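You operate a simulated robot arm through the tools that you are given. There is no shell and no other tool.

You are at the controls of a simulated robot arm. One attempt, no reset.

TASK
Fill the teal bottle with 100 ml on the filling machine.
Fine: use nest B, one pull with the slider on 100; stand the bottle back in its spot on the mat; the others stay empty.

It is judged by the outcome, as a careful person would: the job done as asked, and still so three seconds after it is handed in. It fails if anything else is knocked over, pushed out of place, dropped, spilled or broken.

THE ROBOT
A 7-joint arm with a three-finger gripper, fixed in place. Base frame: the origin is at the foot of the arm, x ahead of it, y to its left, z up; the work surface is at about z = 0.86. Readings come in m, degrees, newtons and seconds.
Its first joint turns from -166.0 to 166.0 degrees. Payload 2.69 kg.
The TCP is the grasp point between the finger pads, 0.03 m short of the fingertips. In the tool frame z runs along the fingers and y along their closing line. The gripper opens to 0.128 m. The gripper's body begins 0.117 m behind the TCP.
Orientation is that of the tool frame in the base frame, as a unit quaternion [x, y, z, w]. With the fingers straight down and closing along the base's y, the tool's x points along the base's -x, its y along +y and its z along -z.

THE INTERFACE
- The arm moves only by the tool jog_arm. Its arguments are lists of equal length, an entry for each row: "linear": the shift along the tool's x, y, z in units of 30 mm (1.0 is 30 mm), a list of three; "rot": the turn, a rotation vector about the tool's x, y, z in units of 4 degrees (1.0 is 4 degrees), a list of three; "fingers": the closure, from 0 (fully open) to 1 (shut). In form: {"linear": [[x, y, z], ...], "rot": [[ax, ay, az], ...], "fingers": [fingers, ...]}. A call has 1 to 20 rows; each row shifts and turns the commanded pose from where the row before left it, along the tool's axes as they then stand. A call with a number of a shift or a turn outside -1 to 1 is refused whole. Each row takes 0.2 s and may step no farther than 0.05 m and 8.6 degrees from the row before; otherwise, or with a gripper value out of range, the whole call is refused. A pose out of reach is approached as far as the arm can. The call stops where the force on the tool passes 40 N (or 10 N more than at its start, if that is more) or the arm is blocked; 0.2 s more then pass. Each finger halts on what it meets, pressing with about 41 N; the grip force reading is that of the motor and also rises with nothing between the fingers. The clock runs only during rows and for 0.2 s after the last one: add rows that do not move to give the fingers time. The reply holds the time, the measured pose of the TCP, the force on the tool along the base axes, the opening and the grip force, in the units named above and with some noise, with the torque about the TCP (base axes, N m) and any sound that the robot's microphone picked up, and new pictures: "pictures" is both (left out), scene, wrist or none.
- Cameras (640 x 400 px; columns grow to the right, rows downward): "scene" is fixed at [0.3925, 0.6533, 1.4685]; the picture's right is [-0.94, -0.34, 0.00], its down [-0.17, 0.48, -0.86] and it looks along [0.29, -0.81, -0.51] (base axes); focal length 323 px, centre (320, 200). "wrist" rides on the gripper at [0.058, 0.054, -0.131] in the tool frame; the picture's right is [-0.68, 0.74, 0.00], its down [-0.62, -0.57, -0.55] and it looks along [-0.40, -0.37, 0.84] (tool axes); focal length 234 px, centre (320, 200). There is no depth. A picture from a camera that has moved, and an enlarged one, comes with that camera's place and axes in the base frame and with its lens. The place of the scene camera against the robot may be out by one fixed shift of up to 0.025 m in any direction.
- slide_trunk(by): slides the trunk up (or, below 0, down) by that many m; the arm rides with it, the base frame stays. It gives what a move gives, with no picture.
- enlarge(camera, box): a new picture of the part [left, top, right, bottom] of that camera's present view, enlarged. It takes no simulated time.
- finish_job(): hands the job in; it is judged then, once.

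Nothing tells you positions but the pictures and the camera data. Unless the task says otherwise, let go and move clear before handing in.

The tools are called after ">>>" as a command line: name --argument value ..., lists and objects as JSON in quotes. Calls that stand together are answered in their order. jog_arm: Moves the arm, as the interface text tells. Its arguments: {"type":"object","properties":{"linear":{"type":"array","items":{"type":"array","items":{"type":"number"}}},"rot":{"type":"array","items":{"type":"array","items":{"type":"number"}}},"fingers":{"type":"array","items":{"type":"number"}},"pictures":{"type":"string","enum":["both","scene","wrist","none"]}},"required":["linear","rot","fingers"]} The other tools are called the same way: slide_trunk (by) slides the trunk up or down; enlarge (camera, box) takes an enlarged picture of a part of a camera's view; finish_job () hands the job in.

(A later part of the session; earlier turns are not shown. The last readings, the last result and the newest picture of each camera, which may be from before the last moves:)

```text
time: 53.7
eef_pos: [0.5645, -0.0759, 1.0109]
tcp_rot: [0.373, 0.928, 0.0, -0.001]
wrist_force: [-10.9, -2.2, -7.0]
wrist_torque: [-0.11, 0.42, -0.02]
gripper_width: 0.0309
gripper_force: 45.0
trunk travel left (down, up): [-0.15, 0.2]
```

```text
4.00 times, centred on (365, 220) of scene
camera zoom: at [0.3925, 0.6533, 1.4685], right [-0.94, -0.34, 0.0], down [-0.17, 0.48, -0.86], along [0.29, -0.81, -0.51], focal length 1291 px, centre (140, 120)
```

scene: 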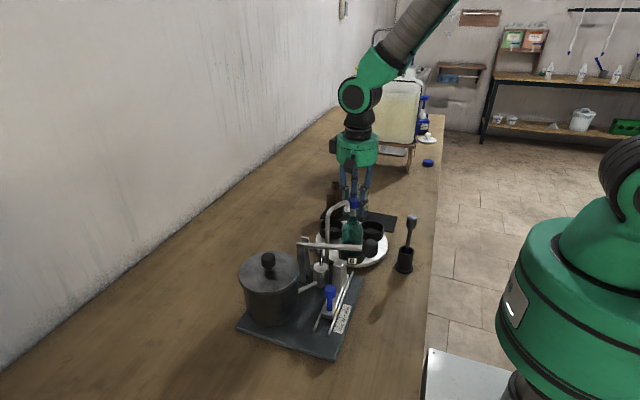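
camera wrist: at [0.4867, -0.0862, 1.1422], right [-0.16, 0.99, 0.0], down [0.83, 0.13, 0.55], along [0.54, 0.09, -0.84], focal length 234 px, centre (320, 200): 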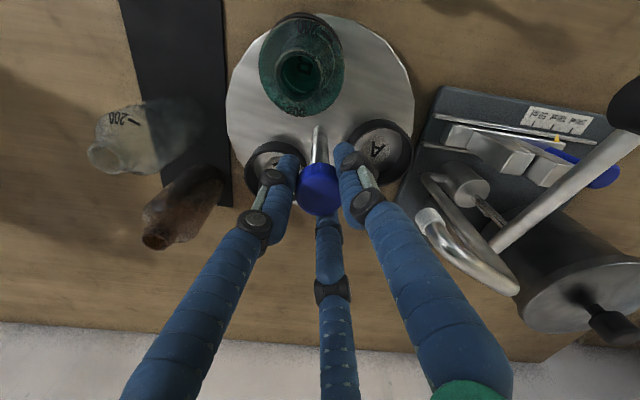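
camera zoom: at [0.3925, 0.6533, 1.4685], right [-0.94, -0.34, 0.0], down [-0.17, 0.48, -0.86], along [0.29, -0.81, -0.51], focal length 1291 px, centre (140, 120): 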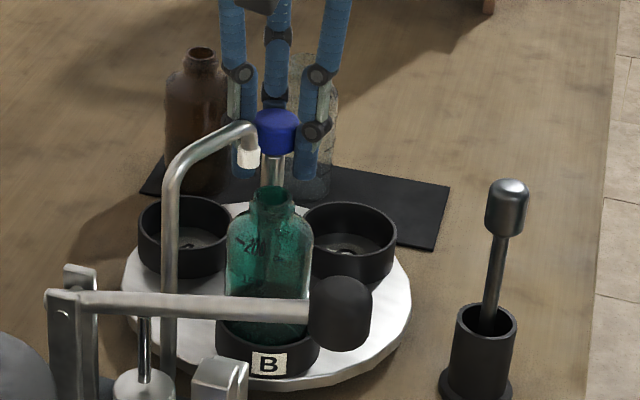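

>>> jog_arm --linear '[[0.012, -0.012, 0.01], [0, 0, 0], [0, 0, 0], [0, 0, 0], [0, 0, 0], [0, 0, 0]]' --rot '[[0, 0, 0.8], [0, 0, 0.85], [0, 0, 0.85], [0, 0, 0.85], [0, 0, 0.7], [0, 0, 0]]' --fingers '[0.9, 0.9, 0.9, 0.9, 0.9, 0.9]'

>>> enlarge --camera "scene" --box '[310, 170, 420, 270]'

>>> enlarge --camera "wrist" --box '[200, 0, 440, 220]'

```text
time: 55.1
eef_pos: [0.5648, -0.0748, 1.0111]
tcp_rot: [0.499, 0.867, 0.0, 0.0]
wrist_force: [-9.7, 11.7, 2.9]
wrist_torque: [0.12, -0.17, -0.01]
gripper_width: 0.0307
gripper_force: 44.9
trunk travel left (down, up): [-0.15, 0.2]
camera wrist: at [0.582, 0.0038, 1.1421], right [0.98, -0.22, 0.0], down [-0.18, -0.82, 0.55], along [-0.12, -0.54, -0.84], focal length 234 px, centre (320, 200)
```

scene: 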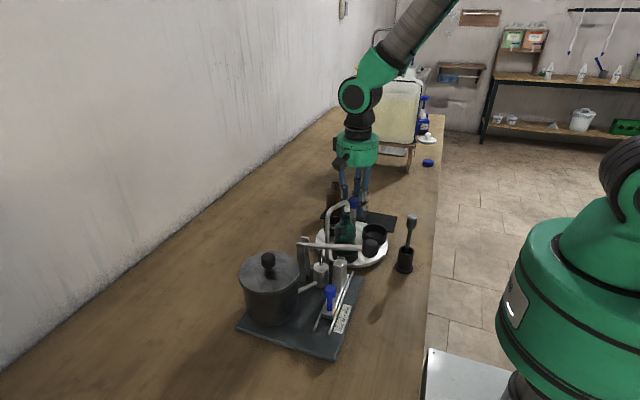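
wrist: 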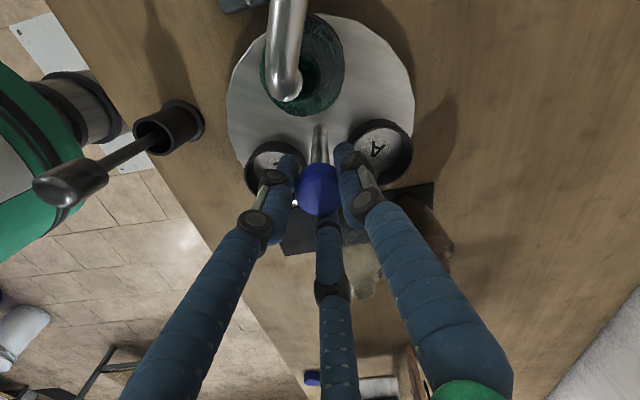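

```text
4.00 times, centred on (365, 220) of scene
camera zoom: at [0.3925, 0.6533, 1.4685], right [-0.94, -0.34, 0.0], down [-0.17, 0.48, -0.86], along [0.29, -0.81, -0.51], focal length 1291 px, centre (140, 120)
```

zoom: 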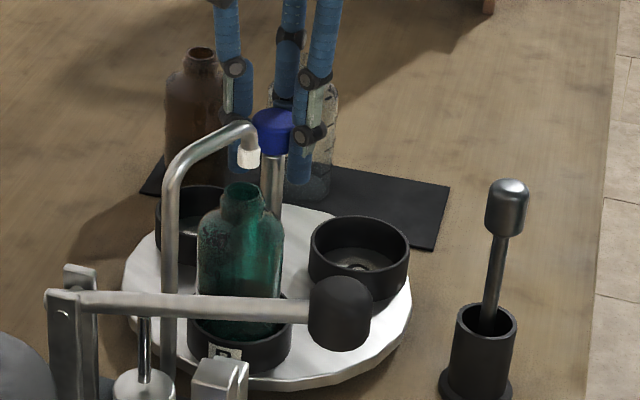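

```text
1.82 times, centred on (320, 110) of wrist
camera zoom: at [0.582, 0.0038, 1.1421], right [0.98, -0.22, 0.0], down [-0.18, -0.82, 0.55], along [-0.12, -0.54, -0.84], focal length 426 px, centre (320, 364)
```

zoom: 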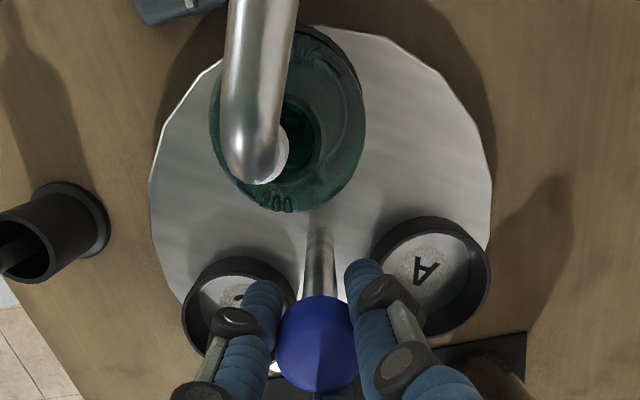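

Nest B is exactly where nest A was, and the bottle mouth sits under the spout, about 3 mm off in a roughly 22 mm opening. I'll relieve the side force, release the knob, rise clear and check.

>>> jog_arm --linear '[[0.025, 0, 0], [0, 0, 0], [0, 0, 0], [0, 0, 0], [0, 0, -0.8], [0, 0, -0.9], [0, 0, -0.9], [0, 0, -0.9], [0, 0, -0.9], [0, 0, 0]]' --rot '[[0, 0, 0], [0, 0, 0], [0, 0, 0], [0, 0, 0], [0, 0, 0], [0, 0, 0], [0, 0, 0], [0, 0, 0], [0, 0, 0], [0, 0, 0]]' --fingers '[0.9, 0.75, 0.6, 0.5, 0.5, 0.5, 0.5, 0.5, 0.5, 0.5]'

>>> enlarge --camera "scene" --box '[310, 170, 420, 270]'

>>> enlarge --camera "wrist" --box '[200, 0, 440, 160]'

```text
time: 57.3
eef_pos: [0.565, -0.0735, 1.1416]
tcp_rot: [0.499, 0.866, 0.0, 0.0]
wrist_force: [-0.2, 0.4, 0.9]
wrist_torque: [0.01, -0.04, -0.01]
gripper_width: 0.064
gripper_force: 0.1
trunk travel left (down, up): [-0.15, 0.2]
camera wrist: at [0.5814, 0.0051, 1.274], right [0.98, -0.22, 0.0], down [-0.18, -0.82, 0.55], along [-0.12, -0.54, -0.84], focal length 234 px, centre (320, 200)
```

scene: 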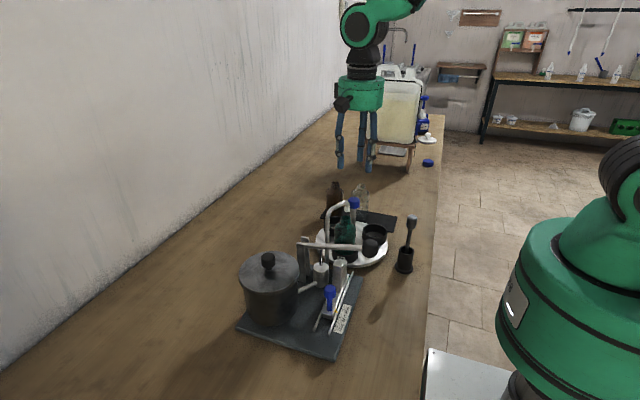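
wrist: 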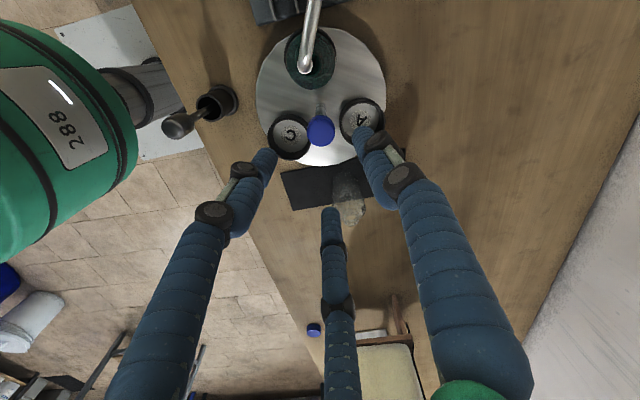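

```text
4.00 times, centred on (365, 220) of scene
camera zoom: at [0.3925, 0.6533, 1.4685], right [-0.94, -0.34, 0.0], down [-0.17, 0.48, -0.86], along [0.29, -0.81, -0.51], focal length 1291 px, centre (140, 120)
```

zoom: 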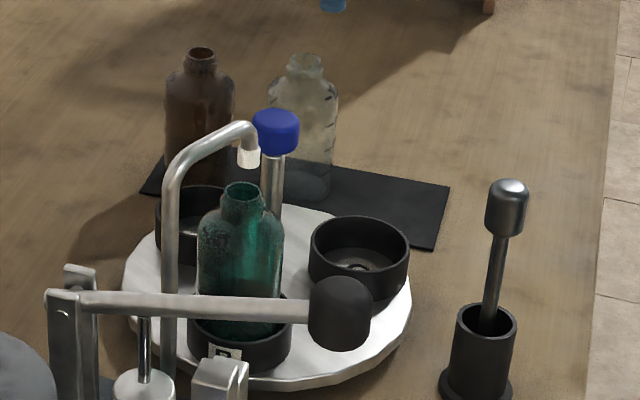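

```text
2.50 times, centred on (320, 80) of wrist
camera zoom: at [0.5814, 0.0051, 1.274], right [0.98, -0.22, 0.0], down [-0.18, -0.82, 0.55], along [-0.12, -0.54, -0.84], focal length 585 px, centre (320, 500)
```

zoom: 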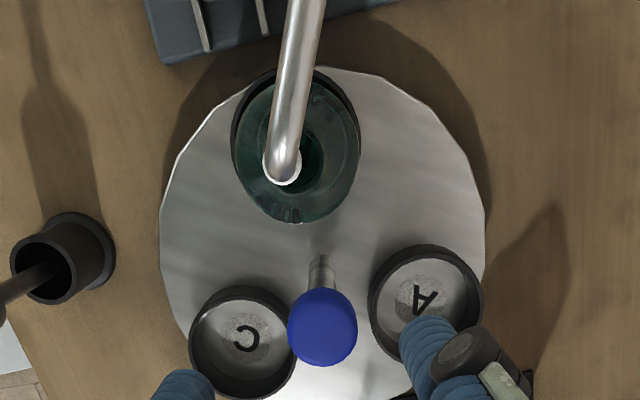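

>>> enlarge --camera "wrist" --box '[280, 25, 345, 95]'

>>> enlarge --camera "scene" --box '[320, 190, 370, 225]'

```text
5.71 times, centred on (312, 60) of wrist
camera zoom: at [0.5814, 0.0051, 1.274], right [0.98, -0.22, 0.0], down [-0.18, -0.82, 0.55], along [-0.12, -0.54, -0.84], focal length 1338 px, centre (363, 1000)
```

zoom: 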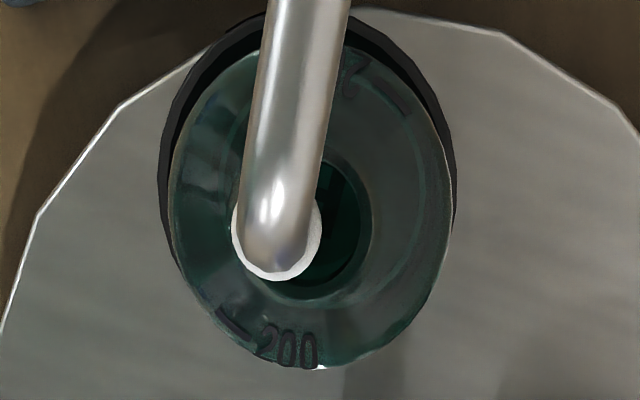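

```text
11.43 times, centred on (345, 208) of scene
camera zoom: at [0.3925, 0.6533, 1.4685], right [-0.94, -0.34, 0.0], down [-0.17, 0.48, -0.86], along [0.29, -0.81, -0.51], focal length 3688 px, centre (34, 114)
```

zoom: 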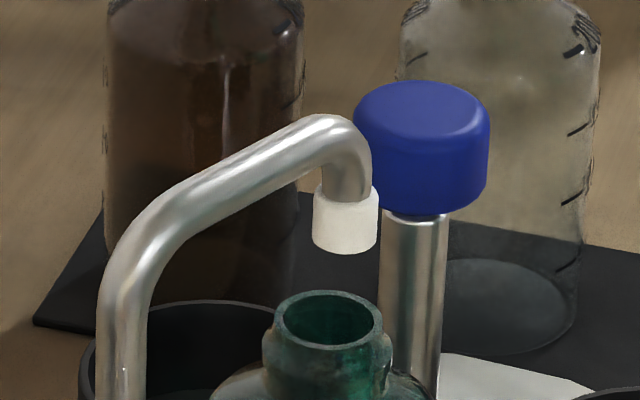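

The spout sits over the mouth opening with a few millimetres of margin all round. Next is the lever: I'll turn the wrist back to neutral, close the fingers, and move above the black lever knob at about (0.483, 0.100, 1.008).

>>> jog_arm --linear '[[0, 0, -1], [0, 0, 0], [0, 0, 0], [0, 0, 0], [0, 0, 0], [0, 0, 0], [0, 0, 0], [0, 0, 0], [0, 0, 0], [0, 0, 0], [0, 0, 0], [0, 0, 0], [0, 0, 0], [0, 0, 0], [0, 0, 0], [0, 0, 0], [0, 0, 0]]' --rot '[[0, 0, 0], [0, 0, -1], [0, 0, -1], [0, 0, -1], [0, 0, -1], [0, 0, -1], [0, 0, -1], [0, 0, -1], [0, 0, -1], [0, 0, -1], [0, 0, -1], [0, 0, -1], [0, 0, -1], [0, 0, -1], [0, 0, -1], [0, 0, -1], [0, 0, 0]]' --fingers '[0.7, 0.9, 1, 1, 1, 1, 1, 1, 1, 1, 1, 1, 1, 1, 1, 1, 1]' --pictures "none"

>>> jog_arm --linear '[[0.47, 0.97, 0], [0.47, 0.97, 0], [0.47, 0.97, 0], [0.47, 0.97, 0], [0.47, 0.97, 0], [0.47, 0.97, 0], [0, 0, 0], [0, 0, 0]]' --rot '[[0, 0, 0], [0, 0, 0], [0, 0, 0], [0, 0, 0], [0, 0, 0], [0, 0, 0], [0, 0, 0], [0, 0, 0]]' --fingers '[1, 1, 1, 1, 1, 1, 1, 1]'

>>> enlarge --camera "wrist" --box '[200, 40, 480, 240]'

>>> enlarge --camera "scene" --box '[280, 120, 420, 320]'

```text
time: 60.9
eef_pos: [0.5648, -0.0752, 1.1714]
tcp_rot: [-0.003, 1.0, 0.0, -0.002]
wrist_force: [0.7, 0.5, 0.2]
wrist_torque: [0.01, -0.01, -0.02]
gripper_width: 0.0018
gripper_force: 31.5
trunk travel left (down, up): [-0.15, 0.2]
```

```text
time: 62.7
eef_pos: [0.481, 0.1003, 1.1689]
tcp_rot: [-0.001, 1.0, 0.0, -0.002]
wrist_force: [-0.4, -0.1, 0.9]
wrist_torque: [0.02, 0.01, 0.0]
gripper_width: 0.0018
gripper_force: 31.4
trunk travel left (down, up): [-0.15, 0.2]
camera wrist: at [0.4234, 0.1546, 1.3016], right [0.67, 0.74, 0.0], down [0.62, -0.56, 0.55], along [0.4, -0.37, -0.84], focal length 234 px, centre (320, 200)
```

scene: 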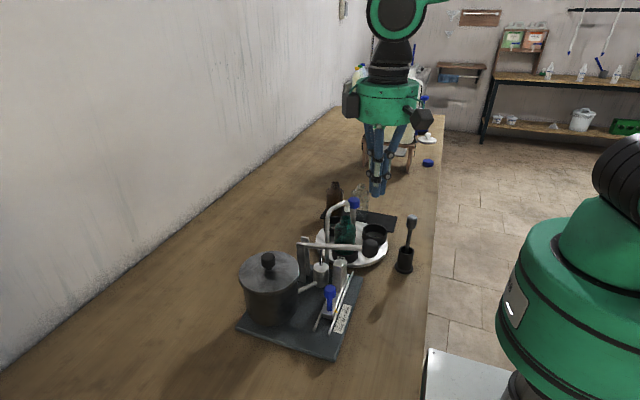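
wrist: 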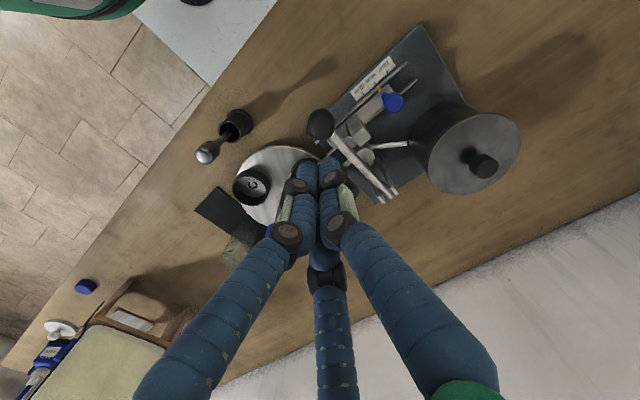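

```text
2.00 times, centred on (340, 140) of wrist
camera zoom: at [0.4234, 0.1546, 1.3016], right [0.67, 0.74, 0.0], down [0.62, -0.56, 0.55], along [0.4, -0.37, -0.84], focal length 468 px, centre (280, 320)
```

zoom: 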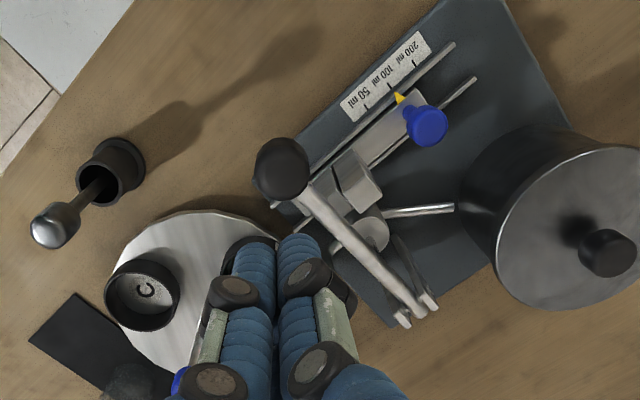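

```text
2.00 times, centred on (350, 220) of scene
camera zoom: at [0.3925, 0.6533, 1.4685], right [-0.94, -0.34, 0.0], down [-0.17, 0.48, -0.86], along [0.29, -0.81, -0.51], focal length 645 px, centre (260, 160)
```

zoom: 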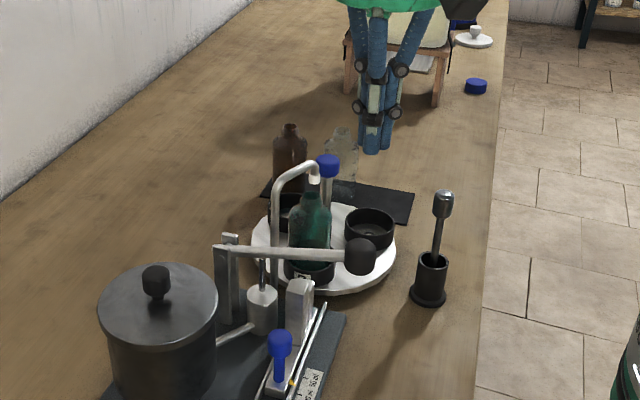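

The knob is confirmed at (0.483, 0.101, 1.008), right under the closed fingers. I'll come down to just touch its top.

>>> jog_arm --linear '[[-0.06, 0.03, 0.8], [0, 0, 0.9], [0, 0, 0.9], [0, 0, 0.75], [0, 0, 0], [0, 0, 0]]' --rot '[[0, 0, 0], [0, 0, 0], [0, 0, 0], [0, 0, 0], [0, 0, 0], [0, 0, 0]]' --fingers '[1, 1, 1, 1, 1, 1]'

>>> enlarge --camera "scene" --box '[290, 180, 410, 300]'

>>> enlarge --camera "wrist" --box '[220, 60, 420, 240]'

```text
time: 64.1
eef_pos: [0.4806, 0.1014, 1.0709]
tcp_rot: [-0.001, 1.0, 0.0, -0.001]
wrist_force: [-0.4, 0.0, -0.1]
wrist_torque: [0.0, 0.0, -0.03]
gripper_width: 0.0021
gripper_force: 31.4
trunk travel left (down, up): [-0.15, 0.2]
camera wrist: at [0.4222, 0.1561, 1.2032], right [0.67, 0.74, 0.0], down [0.62, -0.56, 0.55], along [0.4, -0.37, -0.84], focal length 234 px, centre (320, 200)
```

scene: 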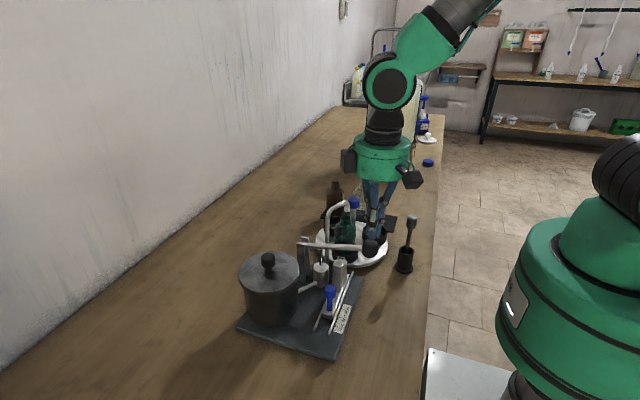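
wrist: 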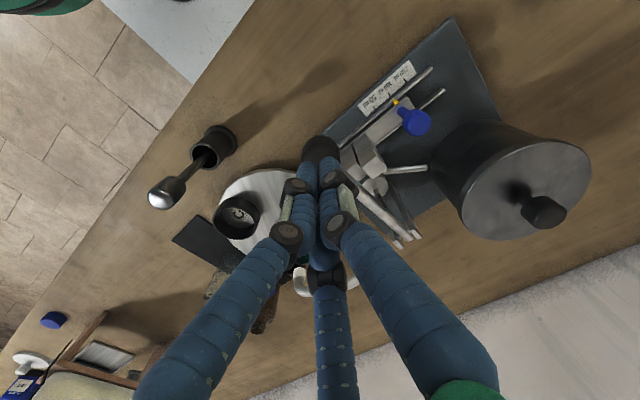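

```text
3.33 times, centred on (350, 240) of scene
camera zoom: at [0.3925, 0.6533, 1.4685], right [-0.94, -0.34, 0.0], down [-0.17, 0.48, -0.86], along [0.29, -0.81, -0.51], focal length 1076 px, centre (220, 67)
```

zoom: 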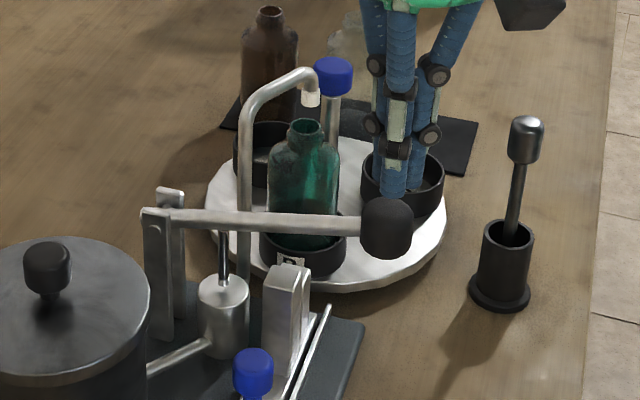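

```text
2.22 times, centred on (320, 150) of wrist
camera zoom: at [0.4222, 0.1561, 1.2032], right [0.67, 0.74, 0.0], down [0.62, -0.56, 0.55], along [0.4, -0.37, -0.84], focal length 520 px, centre (320, 311)
```

zoom: 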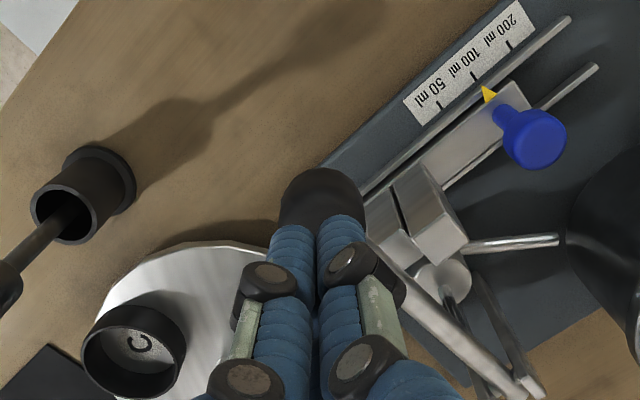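

The closed fingertips are right above the lever knob. I'll begin pressing down in stages.

>>> jog_arm --linear '[[0, 0, 0.4], [0, 0, 0.3], [0, 0, 0.3], [0, 0, 0]]' --rot '[[0, 0, 0], [0, 0, 0], [0, 0, 0], [0, 0, 0]]' --fingers '[1, 1, 1, 1]' --pictures "scene"

>>> enlarge --camera "scene" --box '[290, 180, 410, 300]'

```text
time: 65.1
eef_pos: [0.4807, 0.1024, 1.0409]
tcp_rot: [-0.001, 1.0, 0.0, -0.001]
wrist_force: [-0.5, 0.1, 0.5]
wrist_torque: [-0.06, 0.0, -0.02]
gripper_width: 0.0021
gripper_force: 31.1
trunk travel left (down, up): [-0.15, 0.2]
```

scene: 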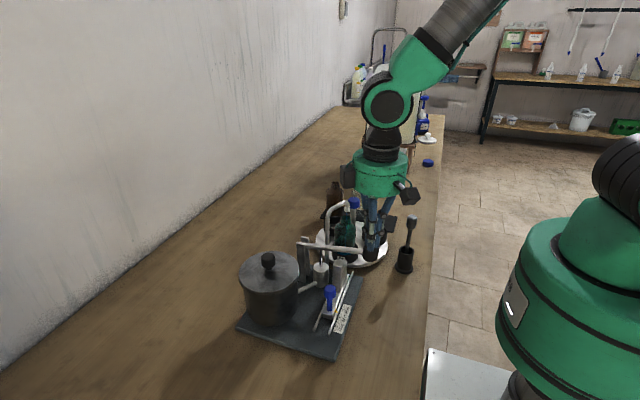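

```text
3.33 times, centred on (350, 240) of scene
camera zoom: at [0.3925, 0.6533, 1.4685], right [-0.94, -0.34, 0.0], down [-0.17, 0.48, -0.86], along [0.29, -0.81, -0.51], focal length 1076 px, centre (220, 67)
```

zoom: 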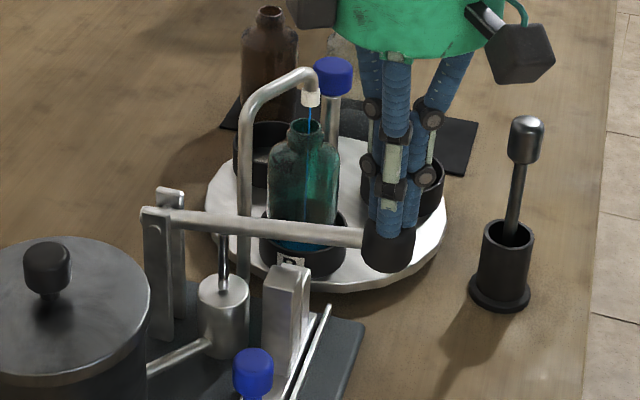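

Blue liquid is running from the spout into the bottle as the lever goes down. I'll keep pressing along the lever's arc until it reaches its stop.

>>> jog_arm --linear '[[0, 0, 0.3], [-0.02, 0, 0.3], [-0.04, 0, 0.3], [-0.04, 0, 0.3], [0, 0, 0]]' --rot '[[0, 0, 0], [0, 0, 0], [0, 0, 0], [0, 0, 0], [0, 0, 0]]' --fingers '[1, 1, 1, 1, 1]' --pictures "scene"

>>> enlarge --camera "scene" --box '[290, 180, 410, 300]'

```text
time: 66.3
eef_pos: [0.4827, 0.1017, 1.0045]
tcp_rot: [-0.001, 1.0, 0.0, -0.001]
wrist_force: [0.7, 0.1, 1.5]
wrist_torque: [-0.02, 0.01, 0.0]
gripper_width: 0.0022
gripper_force: 31.1
trunk travel left (down, up): [-0.15, 0.2]
```

scene: 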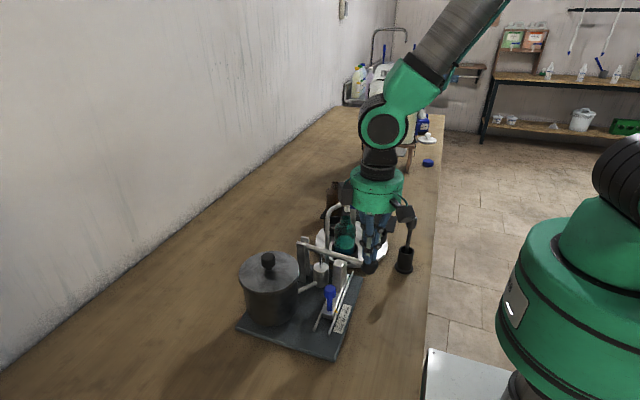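

```text
3.33 times, centred on (350, 240) of scene
camera zoom: at [0.3925, 0.6533, 1.4685], right [-0.94, -0.34, 0.0], down [-0.17, 0.48, -0.86], along [0.29, -0.81, -0.51], focal length 1076 px, centre (220, 67)
```

zoom: 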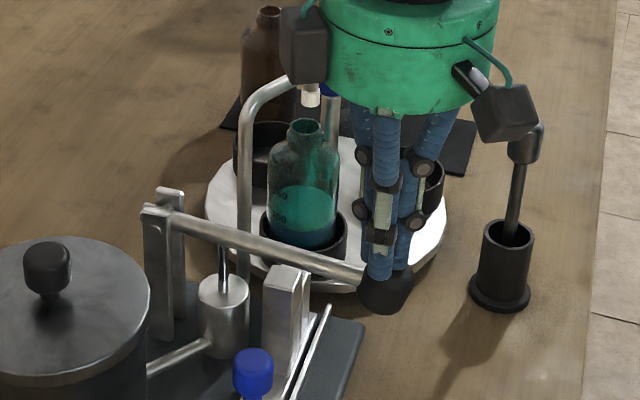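

>>> enlarge --camera "scene" --box '[320, 200, 370, 260]'

>>> enlarge --camera "scene" --box '[330, 240, 395, 290]'

```text
6.67 times, centred on (345, 230) of scene
camera zoom: at [0.3925, 0.6533, 1.4685], right [-0.94, -0.34, 0.0], down [-0.17, 0.48, -0.86], along [0.29, -0.81, -0.51], focal length 2151 px, centre (153, 0)
```

zoom: 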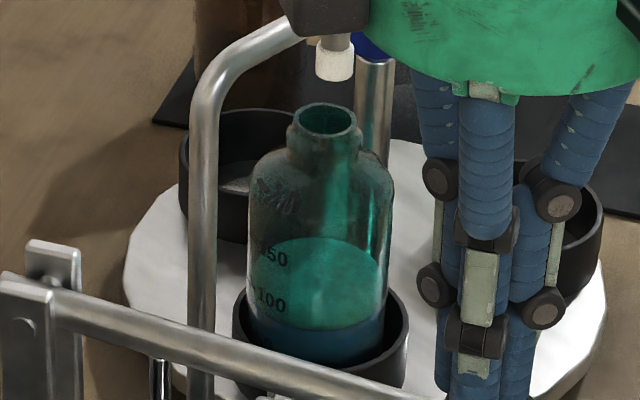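

```text
8.00 times, centred on (362, 265) of scene
camera zoom: at [0.3925, 0.6533, 1.4685], right [-0.94, -0.34, 0.0], down [-0.17, 0.48, -0.86], along [0.29, -0.81, -0.51], focal length 2581 px, centre (-20, -320)
```

zoom: 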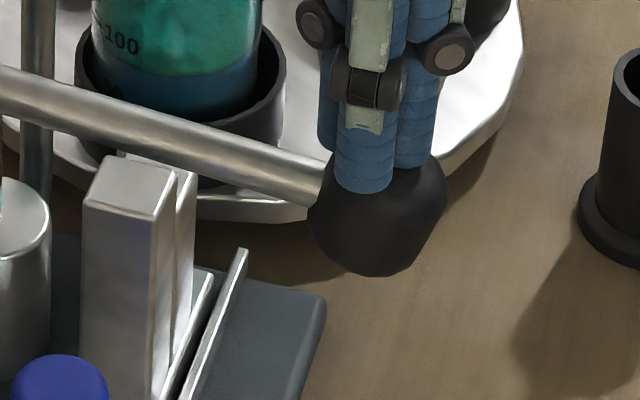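

The liquid stands near the 100 mark and the stream has stopped. I'll press gently in small steps to confirm the lever is against the slider's stop.

>>> jog_arm --linear '[[0, 0, 0.06], [0, 0, 0.06], [0, 0, 0]]' --rot '[[0, 0, 0], [0, 0, 0], [0, 0, 0]]' --fingers '[1, 1, 1]' --pictures "scene"

>>> enlarge --camera "scene" --box '[320, 200, 370, 260]'

```text
time: 67.1
eef_pos: [0.4837, 0.1008, 1.0004]
tcp_rot: [-0.001, 1.0, 0.0, 0.0]
wrist_force: [0.8, -0.1, 1.0]
wrist_torque: [-0.05, 0.02, -0.01]
gripper_width: 0.0018
gripper_force: 31.0
trunk travel left (down, up): [-0.15, 0.2]
```

scene: 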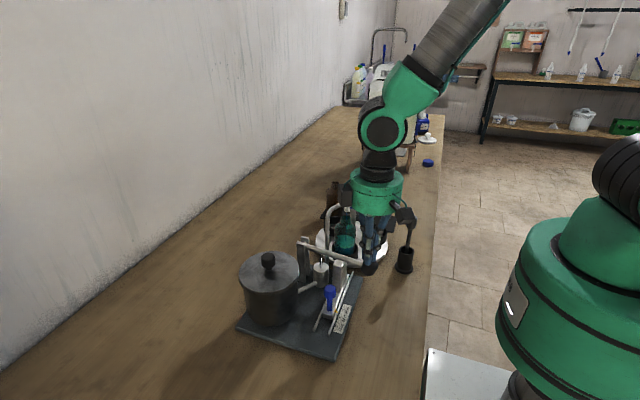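

```text
6.67 times, centred on (345, 230) of scene
camera zoom: at [0.3925, 0.6533, 1.4685], right [-0.94, -0.34, 0.0], down [-0.17, 0.48, -0.86], along [0.29, -0.81, -0.51], focal length 2151 px, centre (153, 0)
```

zoom: 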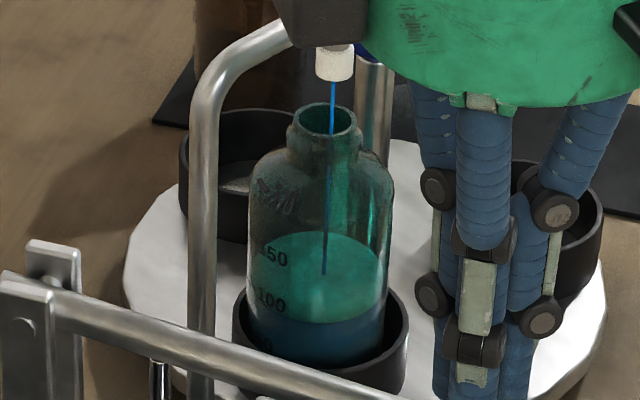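

Flow is proportional to lever travel, and I read roughly 85–90 ml with the stop not yet reached. I'll keep going in small steps, watching both force and level.

>>> jog_arm --linear '[[-0.02, 0, 0.07], [0, 0, 0.06], [0, 0, 0]]' --rot '[[0, 0, 0], [0, 0, 0], [0, 0, 0]]' --fingers '[1, 1, 1]' --pictures "scene"

>>> enlarge --camera "scene" --box '[320, 200, 370, 260]'

>>> enlarge --camera "scene" --box '[330, 240, 395, 290]'

```text
time: 67.9
eef_pos: [0.4844, 0.1021, 0.9964]
tcp_rot: [0.0, 1.0, 0.0, -0.002]
wrist_force: [0.1, -0.4, 0.9]
wrist_torque: [0.0, -0.01, 0.01]
gripper_width: 0.0021
gripper_force: 31.1
trunk travel left (down, up): [-0.15, 0.2]
```

scene: 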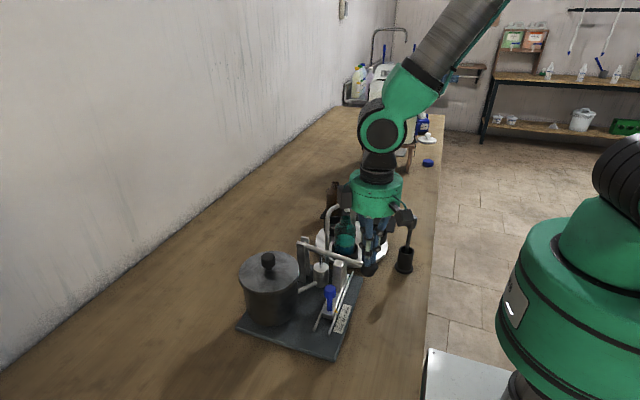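

```text
6.67 times, centred on (345, 230) of scene
camera zoom: at [0.3925, 0.6533, 1.4685], right [-0.94, -0.34, 0.0], down [-0.17, 0.48, -0.86], along [0.29, -0.81, -0.51], focal length 2151 px, centre (153, 0)
```

zoom: 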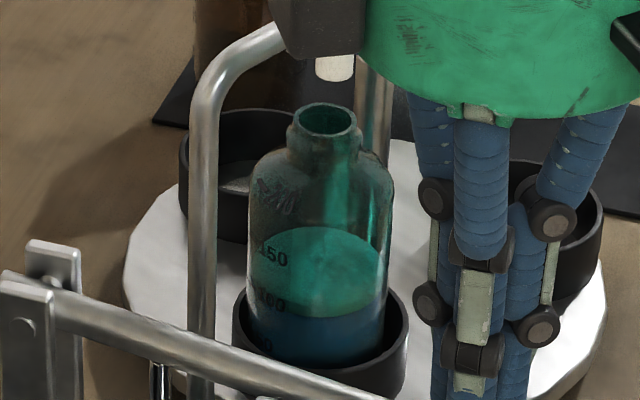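

```text
8.00 times, centred on (362, 265) of scene
camera zoom: at [0.3925, 0.6533, 1.4685], right [-0.94, -0.34, 0.0], down [-0.17, 0.48, -0.86], along [0.29, -0.81, -0.51], focal length 2581 px, centre (-20, -320)
```

zoom: 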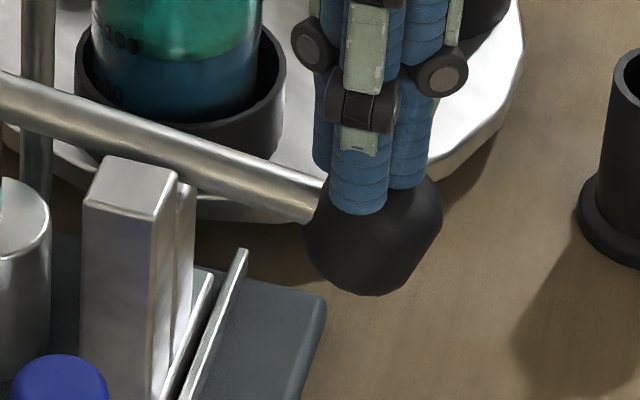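

>>> jog_arm --linear '[[0, 0, 0.06], [0, 0, 0]]' --rot '[[0, 0, 0], [0, 0, 0]]' --fingers '[1, 1]' --pictures "scene"

>>> enlarge --camera "scene" --box '[320, 200, 370, 260]'

```text
time: 68.5
eef_pos: [0.4851, 0.1021, 0.9955]
tcp_rot: [-0.002, 1.0, 0.0, -0.001]
wrist_force: [0.0, -0.1, 1.1]
wrist_torque: [0.0, 0.01, 0.05]
gripper_width: 0.0019
gripper_force: 32.1
trunk travel left (down, up): [-0.15, 0.2]
```

scene: 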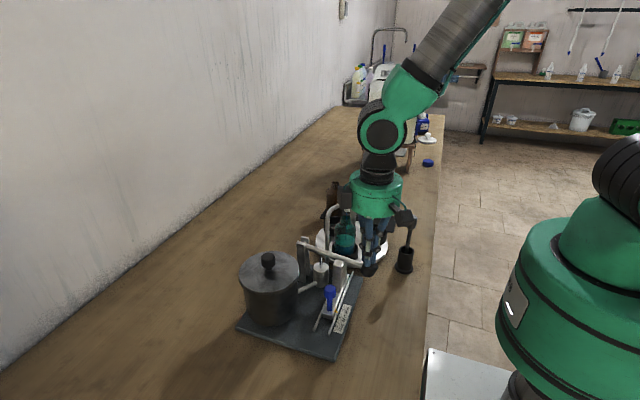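

```text
6.67 times, centred on (345, 230) of scene
camera zoom: at [0.3925, 0.6533, 1.4685], right [-0.94, -0.34, 0.0], down [-0.17, 0.48, -0.86], along [0.29, -0.81, -0.51], focal length 2151 px, centre (153, 0)
```

zoom: 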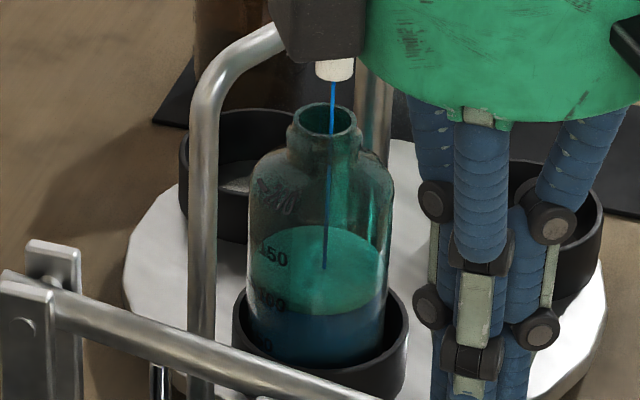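

>>> jog_arm --linear '[[0, 0, 0.05], [0, 0, 0]]' --rot '[[0, 0, 0], [0, 0, 0]]' --fingers '[1, 1]' --pictures "scene"

>>> enlarge --camera "scene" --box '[320, 200, 370, 260]'

>>> enlarge --camera "scene" --box '[330, 240, 395, 290]'

```text
time: 69.1
eef_pos: [0.4856, 0.1021, 0.9942]
tcp_rot: [-0.002, 1.0, 0.0, -0.001]
wrist_force: [0.0, -1.0, 0.8]
wrist_torque: [0.02, 0.02, -0.03]
gripper_width: 0.0022
gripper_force: 31.3
trunk travel left (down, up): [-0.15, 0.2]
```

scene: 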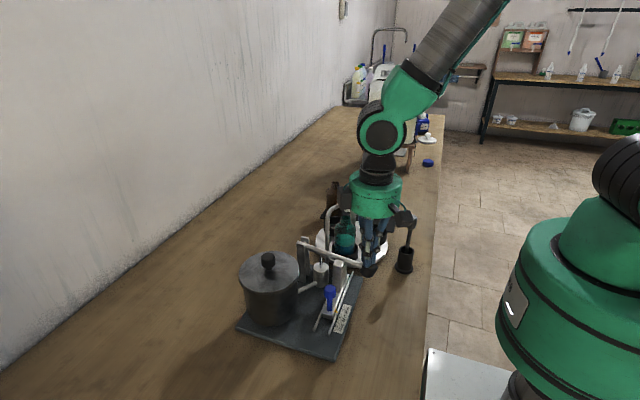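

```text
6.67 times, centred on (345, 230) of scene
camera zoom: at [0.3925, 0.6533, 1.4685], right [-0.94, -0.34, 0.0], down [-0.17, 0.48, -0.86], along [0.29, -0.81, -0.51], focal length 2151 px, centre (153, 0)
```

zoom: 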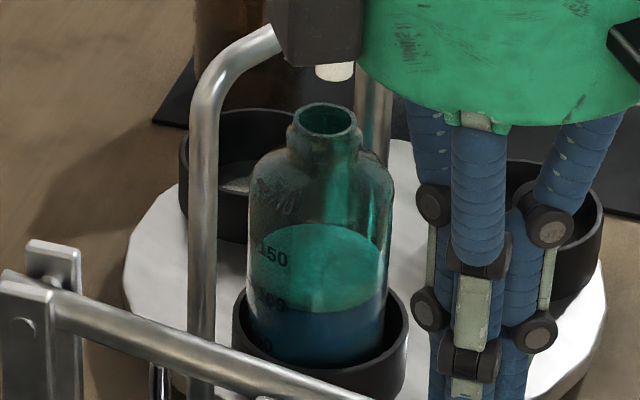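

```text
8.00 times, centred on (362, 265) of scene
camera zoom: at [0.3925, 0.6533, 1.4685], right [-0.94, -0.34, 0.0], down [-0.17, 0.48, -0.86], along [0.29, -0.81, -0.51], focal length 2581 px, centre (-20, -320)
```

zoom: 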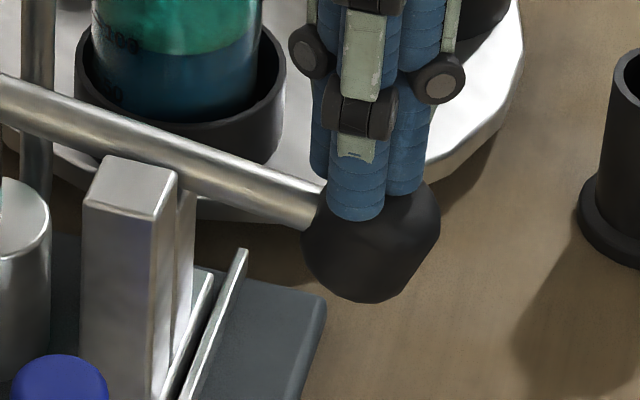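

>>> enlarge --camera "scene" --box '[332, 228, 362, 258]'

>>> enlarge --camera "scene" --box '[325, 245, 365, 285]'

```text
13.33 times, centred on (347, 243) of scene
camera zoom: at [0.3925, 0.6533, 1.4685], right [-0.94, -0.34, 0.0], down [-0.17, 0.48, -0.86], along [0.29, -0.81, -0.51], focal length 4302 px, centre (-40, -373)
```

zoom: 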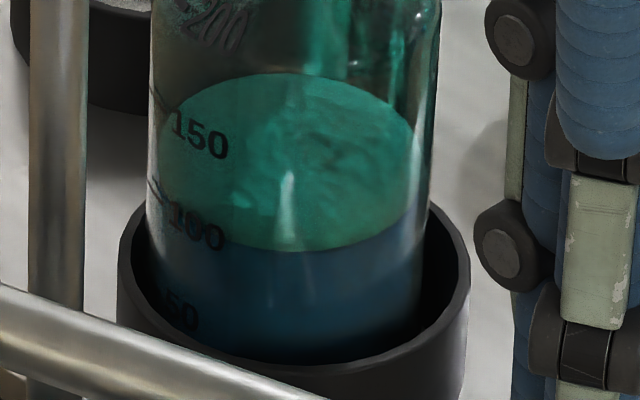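

```text
10.00 times, centred on (345, 265) of scene
camera zoom: at [0.3925, 0.6533, 1.4685], right [-0.94, -0.34, 0.0], down [-0.17, 0.48, -0.86], along [0.29, -0.81, -0.51], focal length 3227 px, centre (70, -450)
```

zoom: 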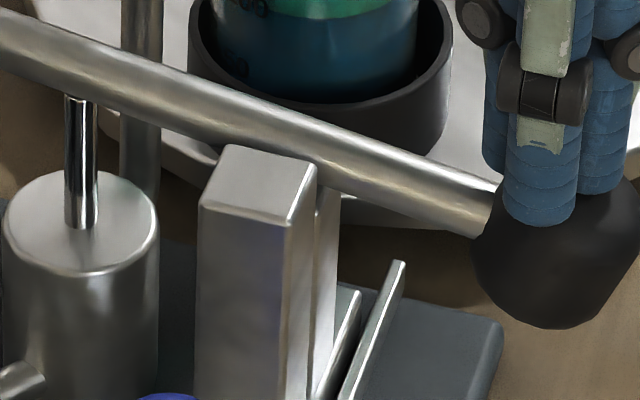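

I read about 96 ml, and the bar is almost on the second step of the wedge. Continuing with tiny steps to the stop.

>>> jog_arm --linear '[[0, 0, 0.05], [0, 0, 0]]' --rot '[[0, 0, 0], [0, 0, 0]]' --fingers '[1, 1]' --pictures "none"

>>> jog_arm --linear '[[0, 0, 0.04], [0, 0, 0]]' --rot '[[0, 0, 0], [0, 0, 0]]' --fingers '[1, 1]' --pictures "scene"

>>> enlarge --camera "scene" --box '[332, 228, 362, 258]'

>>> enlarge --camera "scene" --box '[325, 245, 365, 285]'

```text
time: 69.7
eef_pos: [0.4844, 0.1016, 0.993]
tcp_rot: [-0.001, 1.0, 0.0, 0.0]
wrist_force: [-0.1, 0.0, 1.6]
wrist_torque: [-0.04, 0.01, -0.01]
gripper_width: 0.002
gripper_force: 31.8
trunk travel left (down, up): [-0.15, 0.2]
```

```text
time: 70.3
eef_pos: [0.4855, 0.1021, 0.9931]
tcp_rot: [-0.001, 1.0, 0.0, 0.0]
wrist_force: [-4.7, -3.7, 14.2]
wrist_torque: [-0.15, 0.16, 0.02]
gripper_width: 0.0019
gripper_force: 31.6
trunk travel left (down, up): [-0.15, 0.2]
```

scene: 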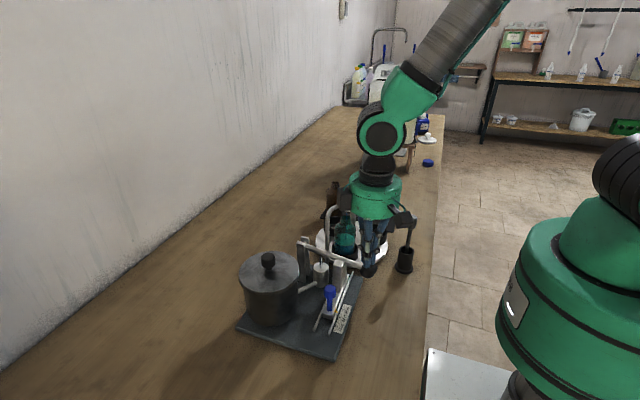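

```text
13.33 times, centred on (347, 243) of scene
camera zoom: at [0.3925, 0.6533, 1.4685], right [-0.94, -0.34, 0.0], down [-0.17, 0.48, -0.86], along [0.29, -0.81, -0.51], focal length 4302 px, centre (-40, -373)
```

zoom: 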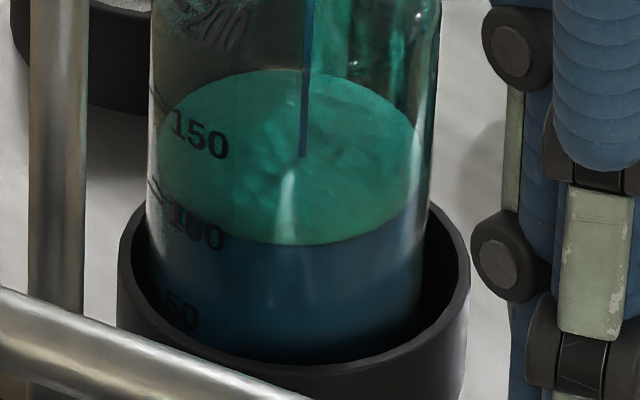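

```text
10.00 times, centred on (345, 265) of scene
camera zoom: at [0.3925, 0.6533, 1.4685], right [-0.94, -0.34, 0.0], down [-0.17, 0.48, -0.86], along [0.29, -0.81, -0.51], focal length 3227 px, centre (70, -450)
```

zoom: 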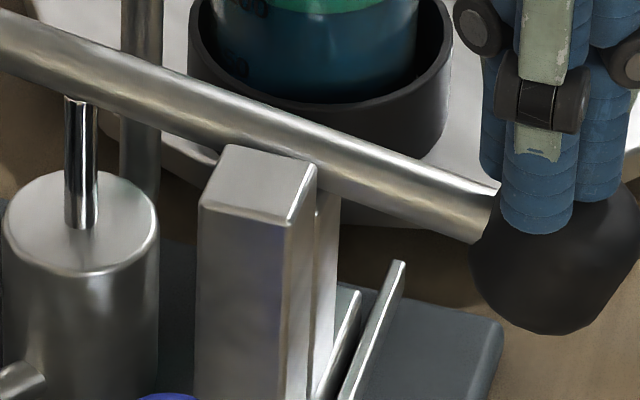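

The force jumped to 14 N, so the lever is on its stop and the liquid is at the 100 mark. I'll hold briefly to let the flow finish.

>>> jog_arm --linear '[[0, 0, 0.015], [0, 0, 0], [0, 0, 0], [0, 0, 0], [0, 0, 0]]' --rot '[[0, 0, 0], [0, 0, 0], [0, 0, 0], [0, 0, 0], [0, 0, 0]]' --fingers '[1, 1, 1, 1, 1]' --pictures "scene"

>>> enlarge --camera "scene" --box '[320, 200, 370, 260]'

>>> enlarge --camera "scene" --box '[332, 228, 362, 258]'

```text
time: 71.5
eef_pos: [0.4857, 0.1011, 0.992]
tcp_rot: [-0.001, 1.0, 0.0, 0.001]
wrist_force: [-5.1, 0.8, 33.8]
wrist_torque: [-0.01, 0.22, -0.05]
gripper_width: 0.0058
gripper_force: 31.3
trunk travel left (down, up): [-0.15, 0.2]
```

scene: 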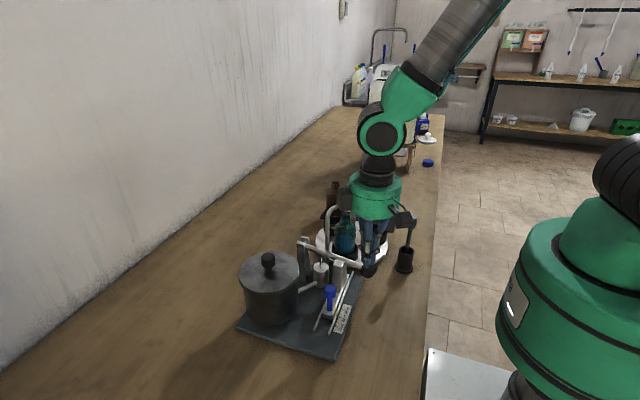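

```text
6.67 times, centred on (345, 230) of scene
camera zoom: at [0.3925, 0.6533, 1.4685], right [-0.94, -0.34, 0.0], down [-0.17, 0.48, -0.86], along [0.29, -0.81, -0.51], focal length 2151 px, centre (153, 0)
```

zoom: 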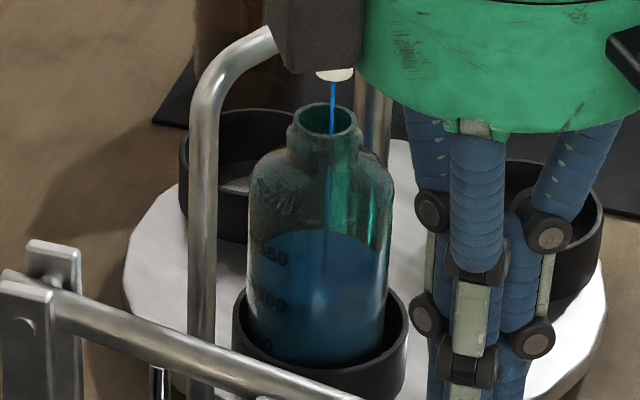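

```text
13.33 times, centred on (347, 243) of scene
camera zoom: at [0.3925, 0.6533, 1.4685], right [-0.94, -0.34, 0.0], down [-0.17, 0.48, -0.86], along [0.29, -0.81, -0.51], focal length 4302 px, centre (-40, -373)
```

zoom: 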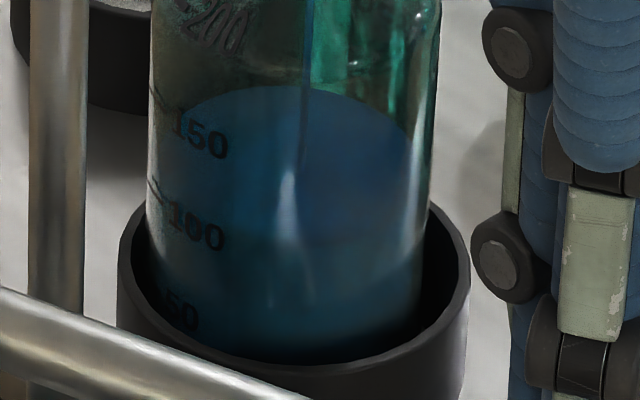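

>>> jog_arm --linear '[[0, 0, 0], [0, 0, 0]]' --rot '[[0, 0, 0], [0, 0, 0]]' --fingers '[1, 1]' --pictures "scene"

>>> enlarge --camera "scene" --box '[320, 200, 370, 260]'

>>> enlarge --camera "scene" --box '[332, 228, 362, 258]'

```text
time: 72.1
eef_pos: [0.4856, 0.1019, 0.9918]
tcp_rot: [-0.001, 1.0, 0.0, 0.001]
wrist_force: [-2.6, 1.4, 35.9]
wrist_torque: [0.02, 0.18, 0.02]
gripper_width: 0.006
gripper_force: 31.5
trunk travel left (down, up): [-0.15, 0.2]
```

scene: 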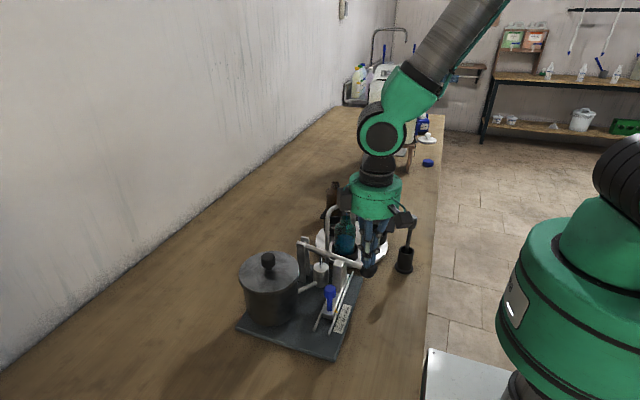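

```text
6.67 times, centred on (345, 230) of scene
camera zoom: at [0.3925, 0.6533, 1.4685], right [-0.94, -0.34, 0.0], down [-0.17, 0.48, -0.86], along [0.29, -0.81, -0.51], focal length 2151 px, centre (153, 0)
```

zoom: 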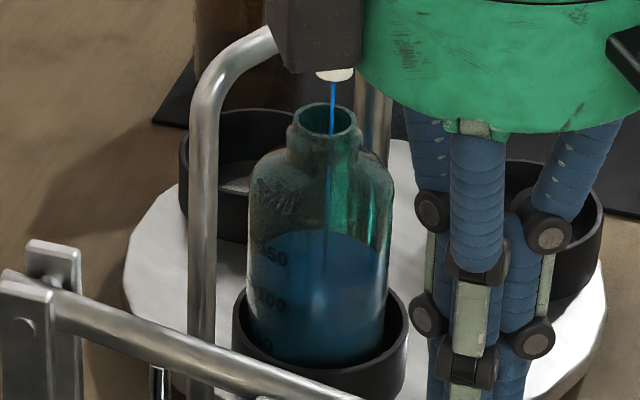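

```text
13.33 times, centred on (347, 243) of scene
camera zoom: at [0.3925, 0.6533, 1.4685], right [-0.94, -0.34, 0.0], down [-0.17, 0.48, -0.86], along [0.29, -0.81, -0.51], focal length 4302 px, centre (-40, -373)
```

zoom: 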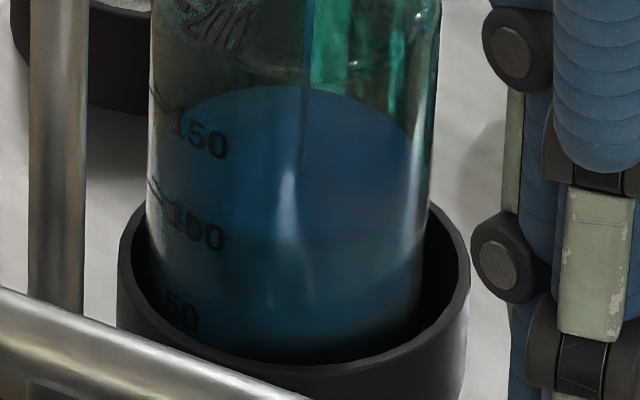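

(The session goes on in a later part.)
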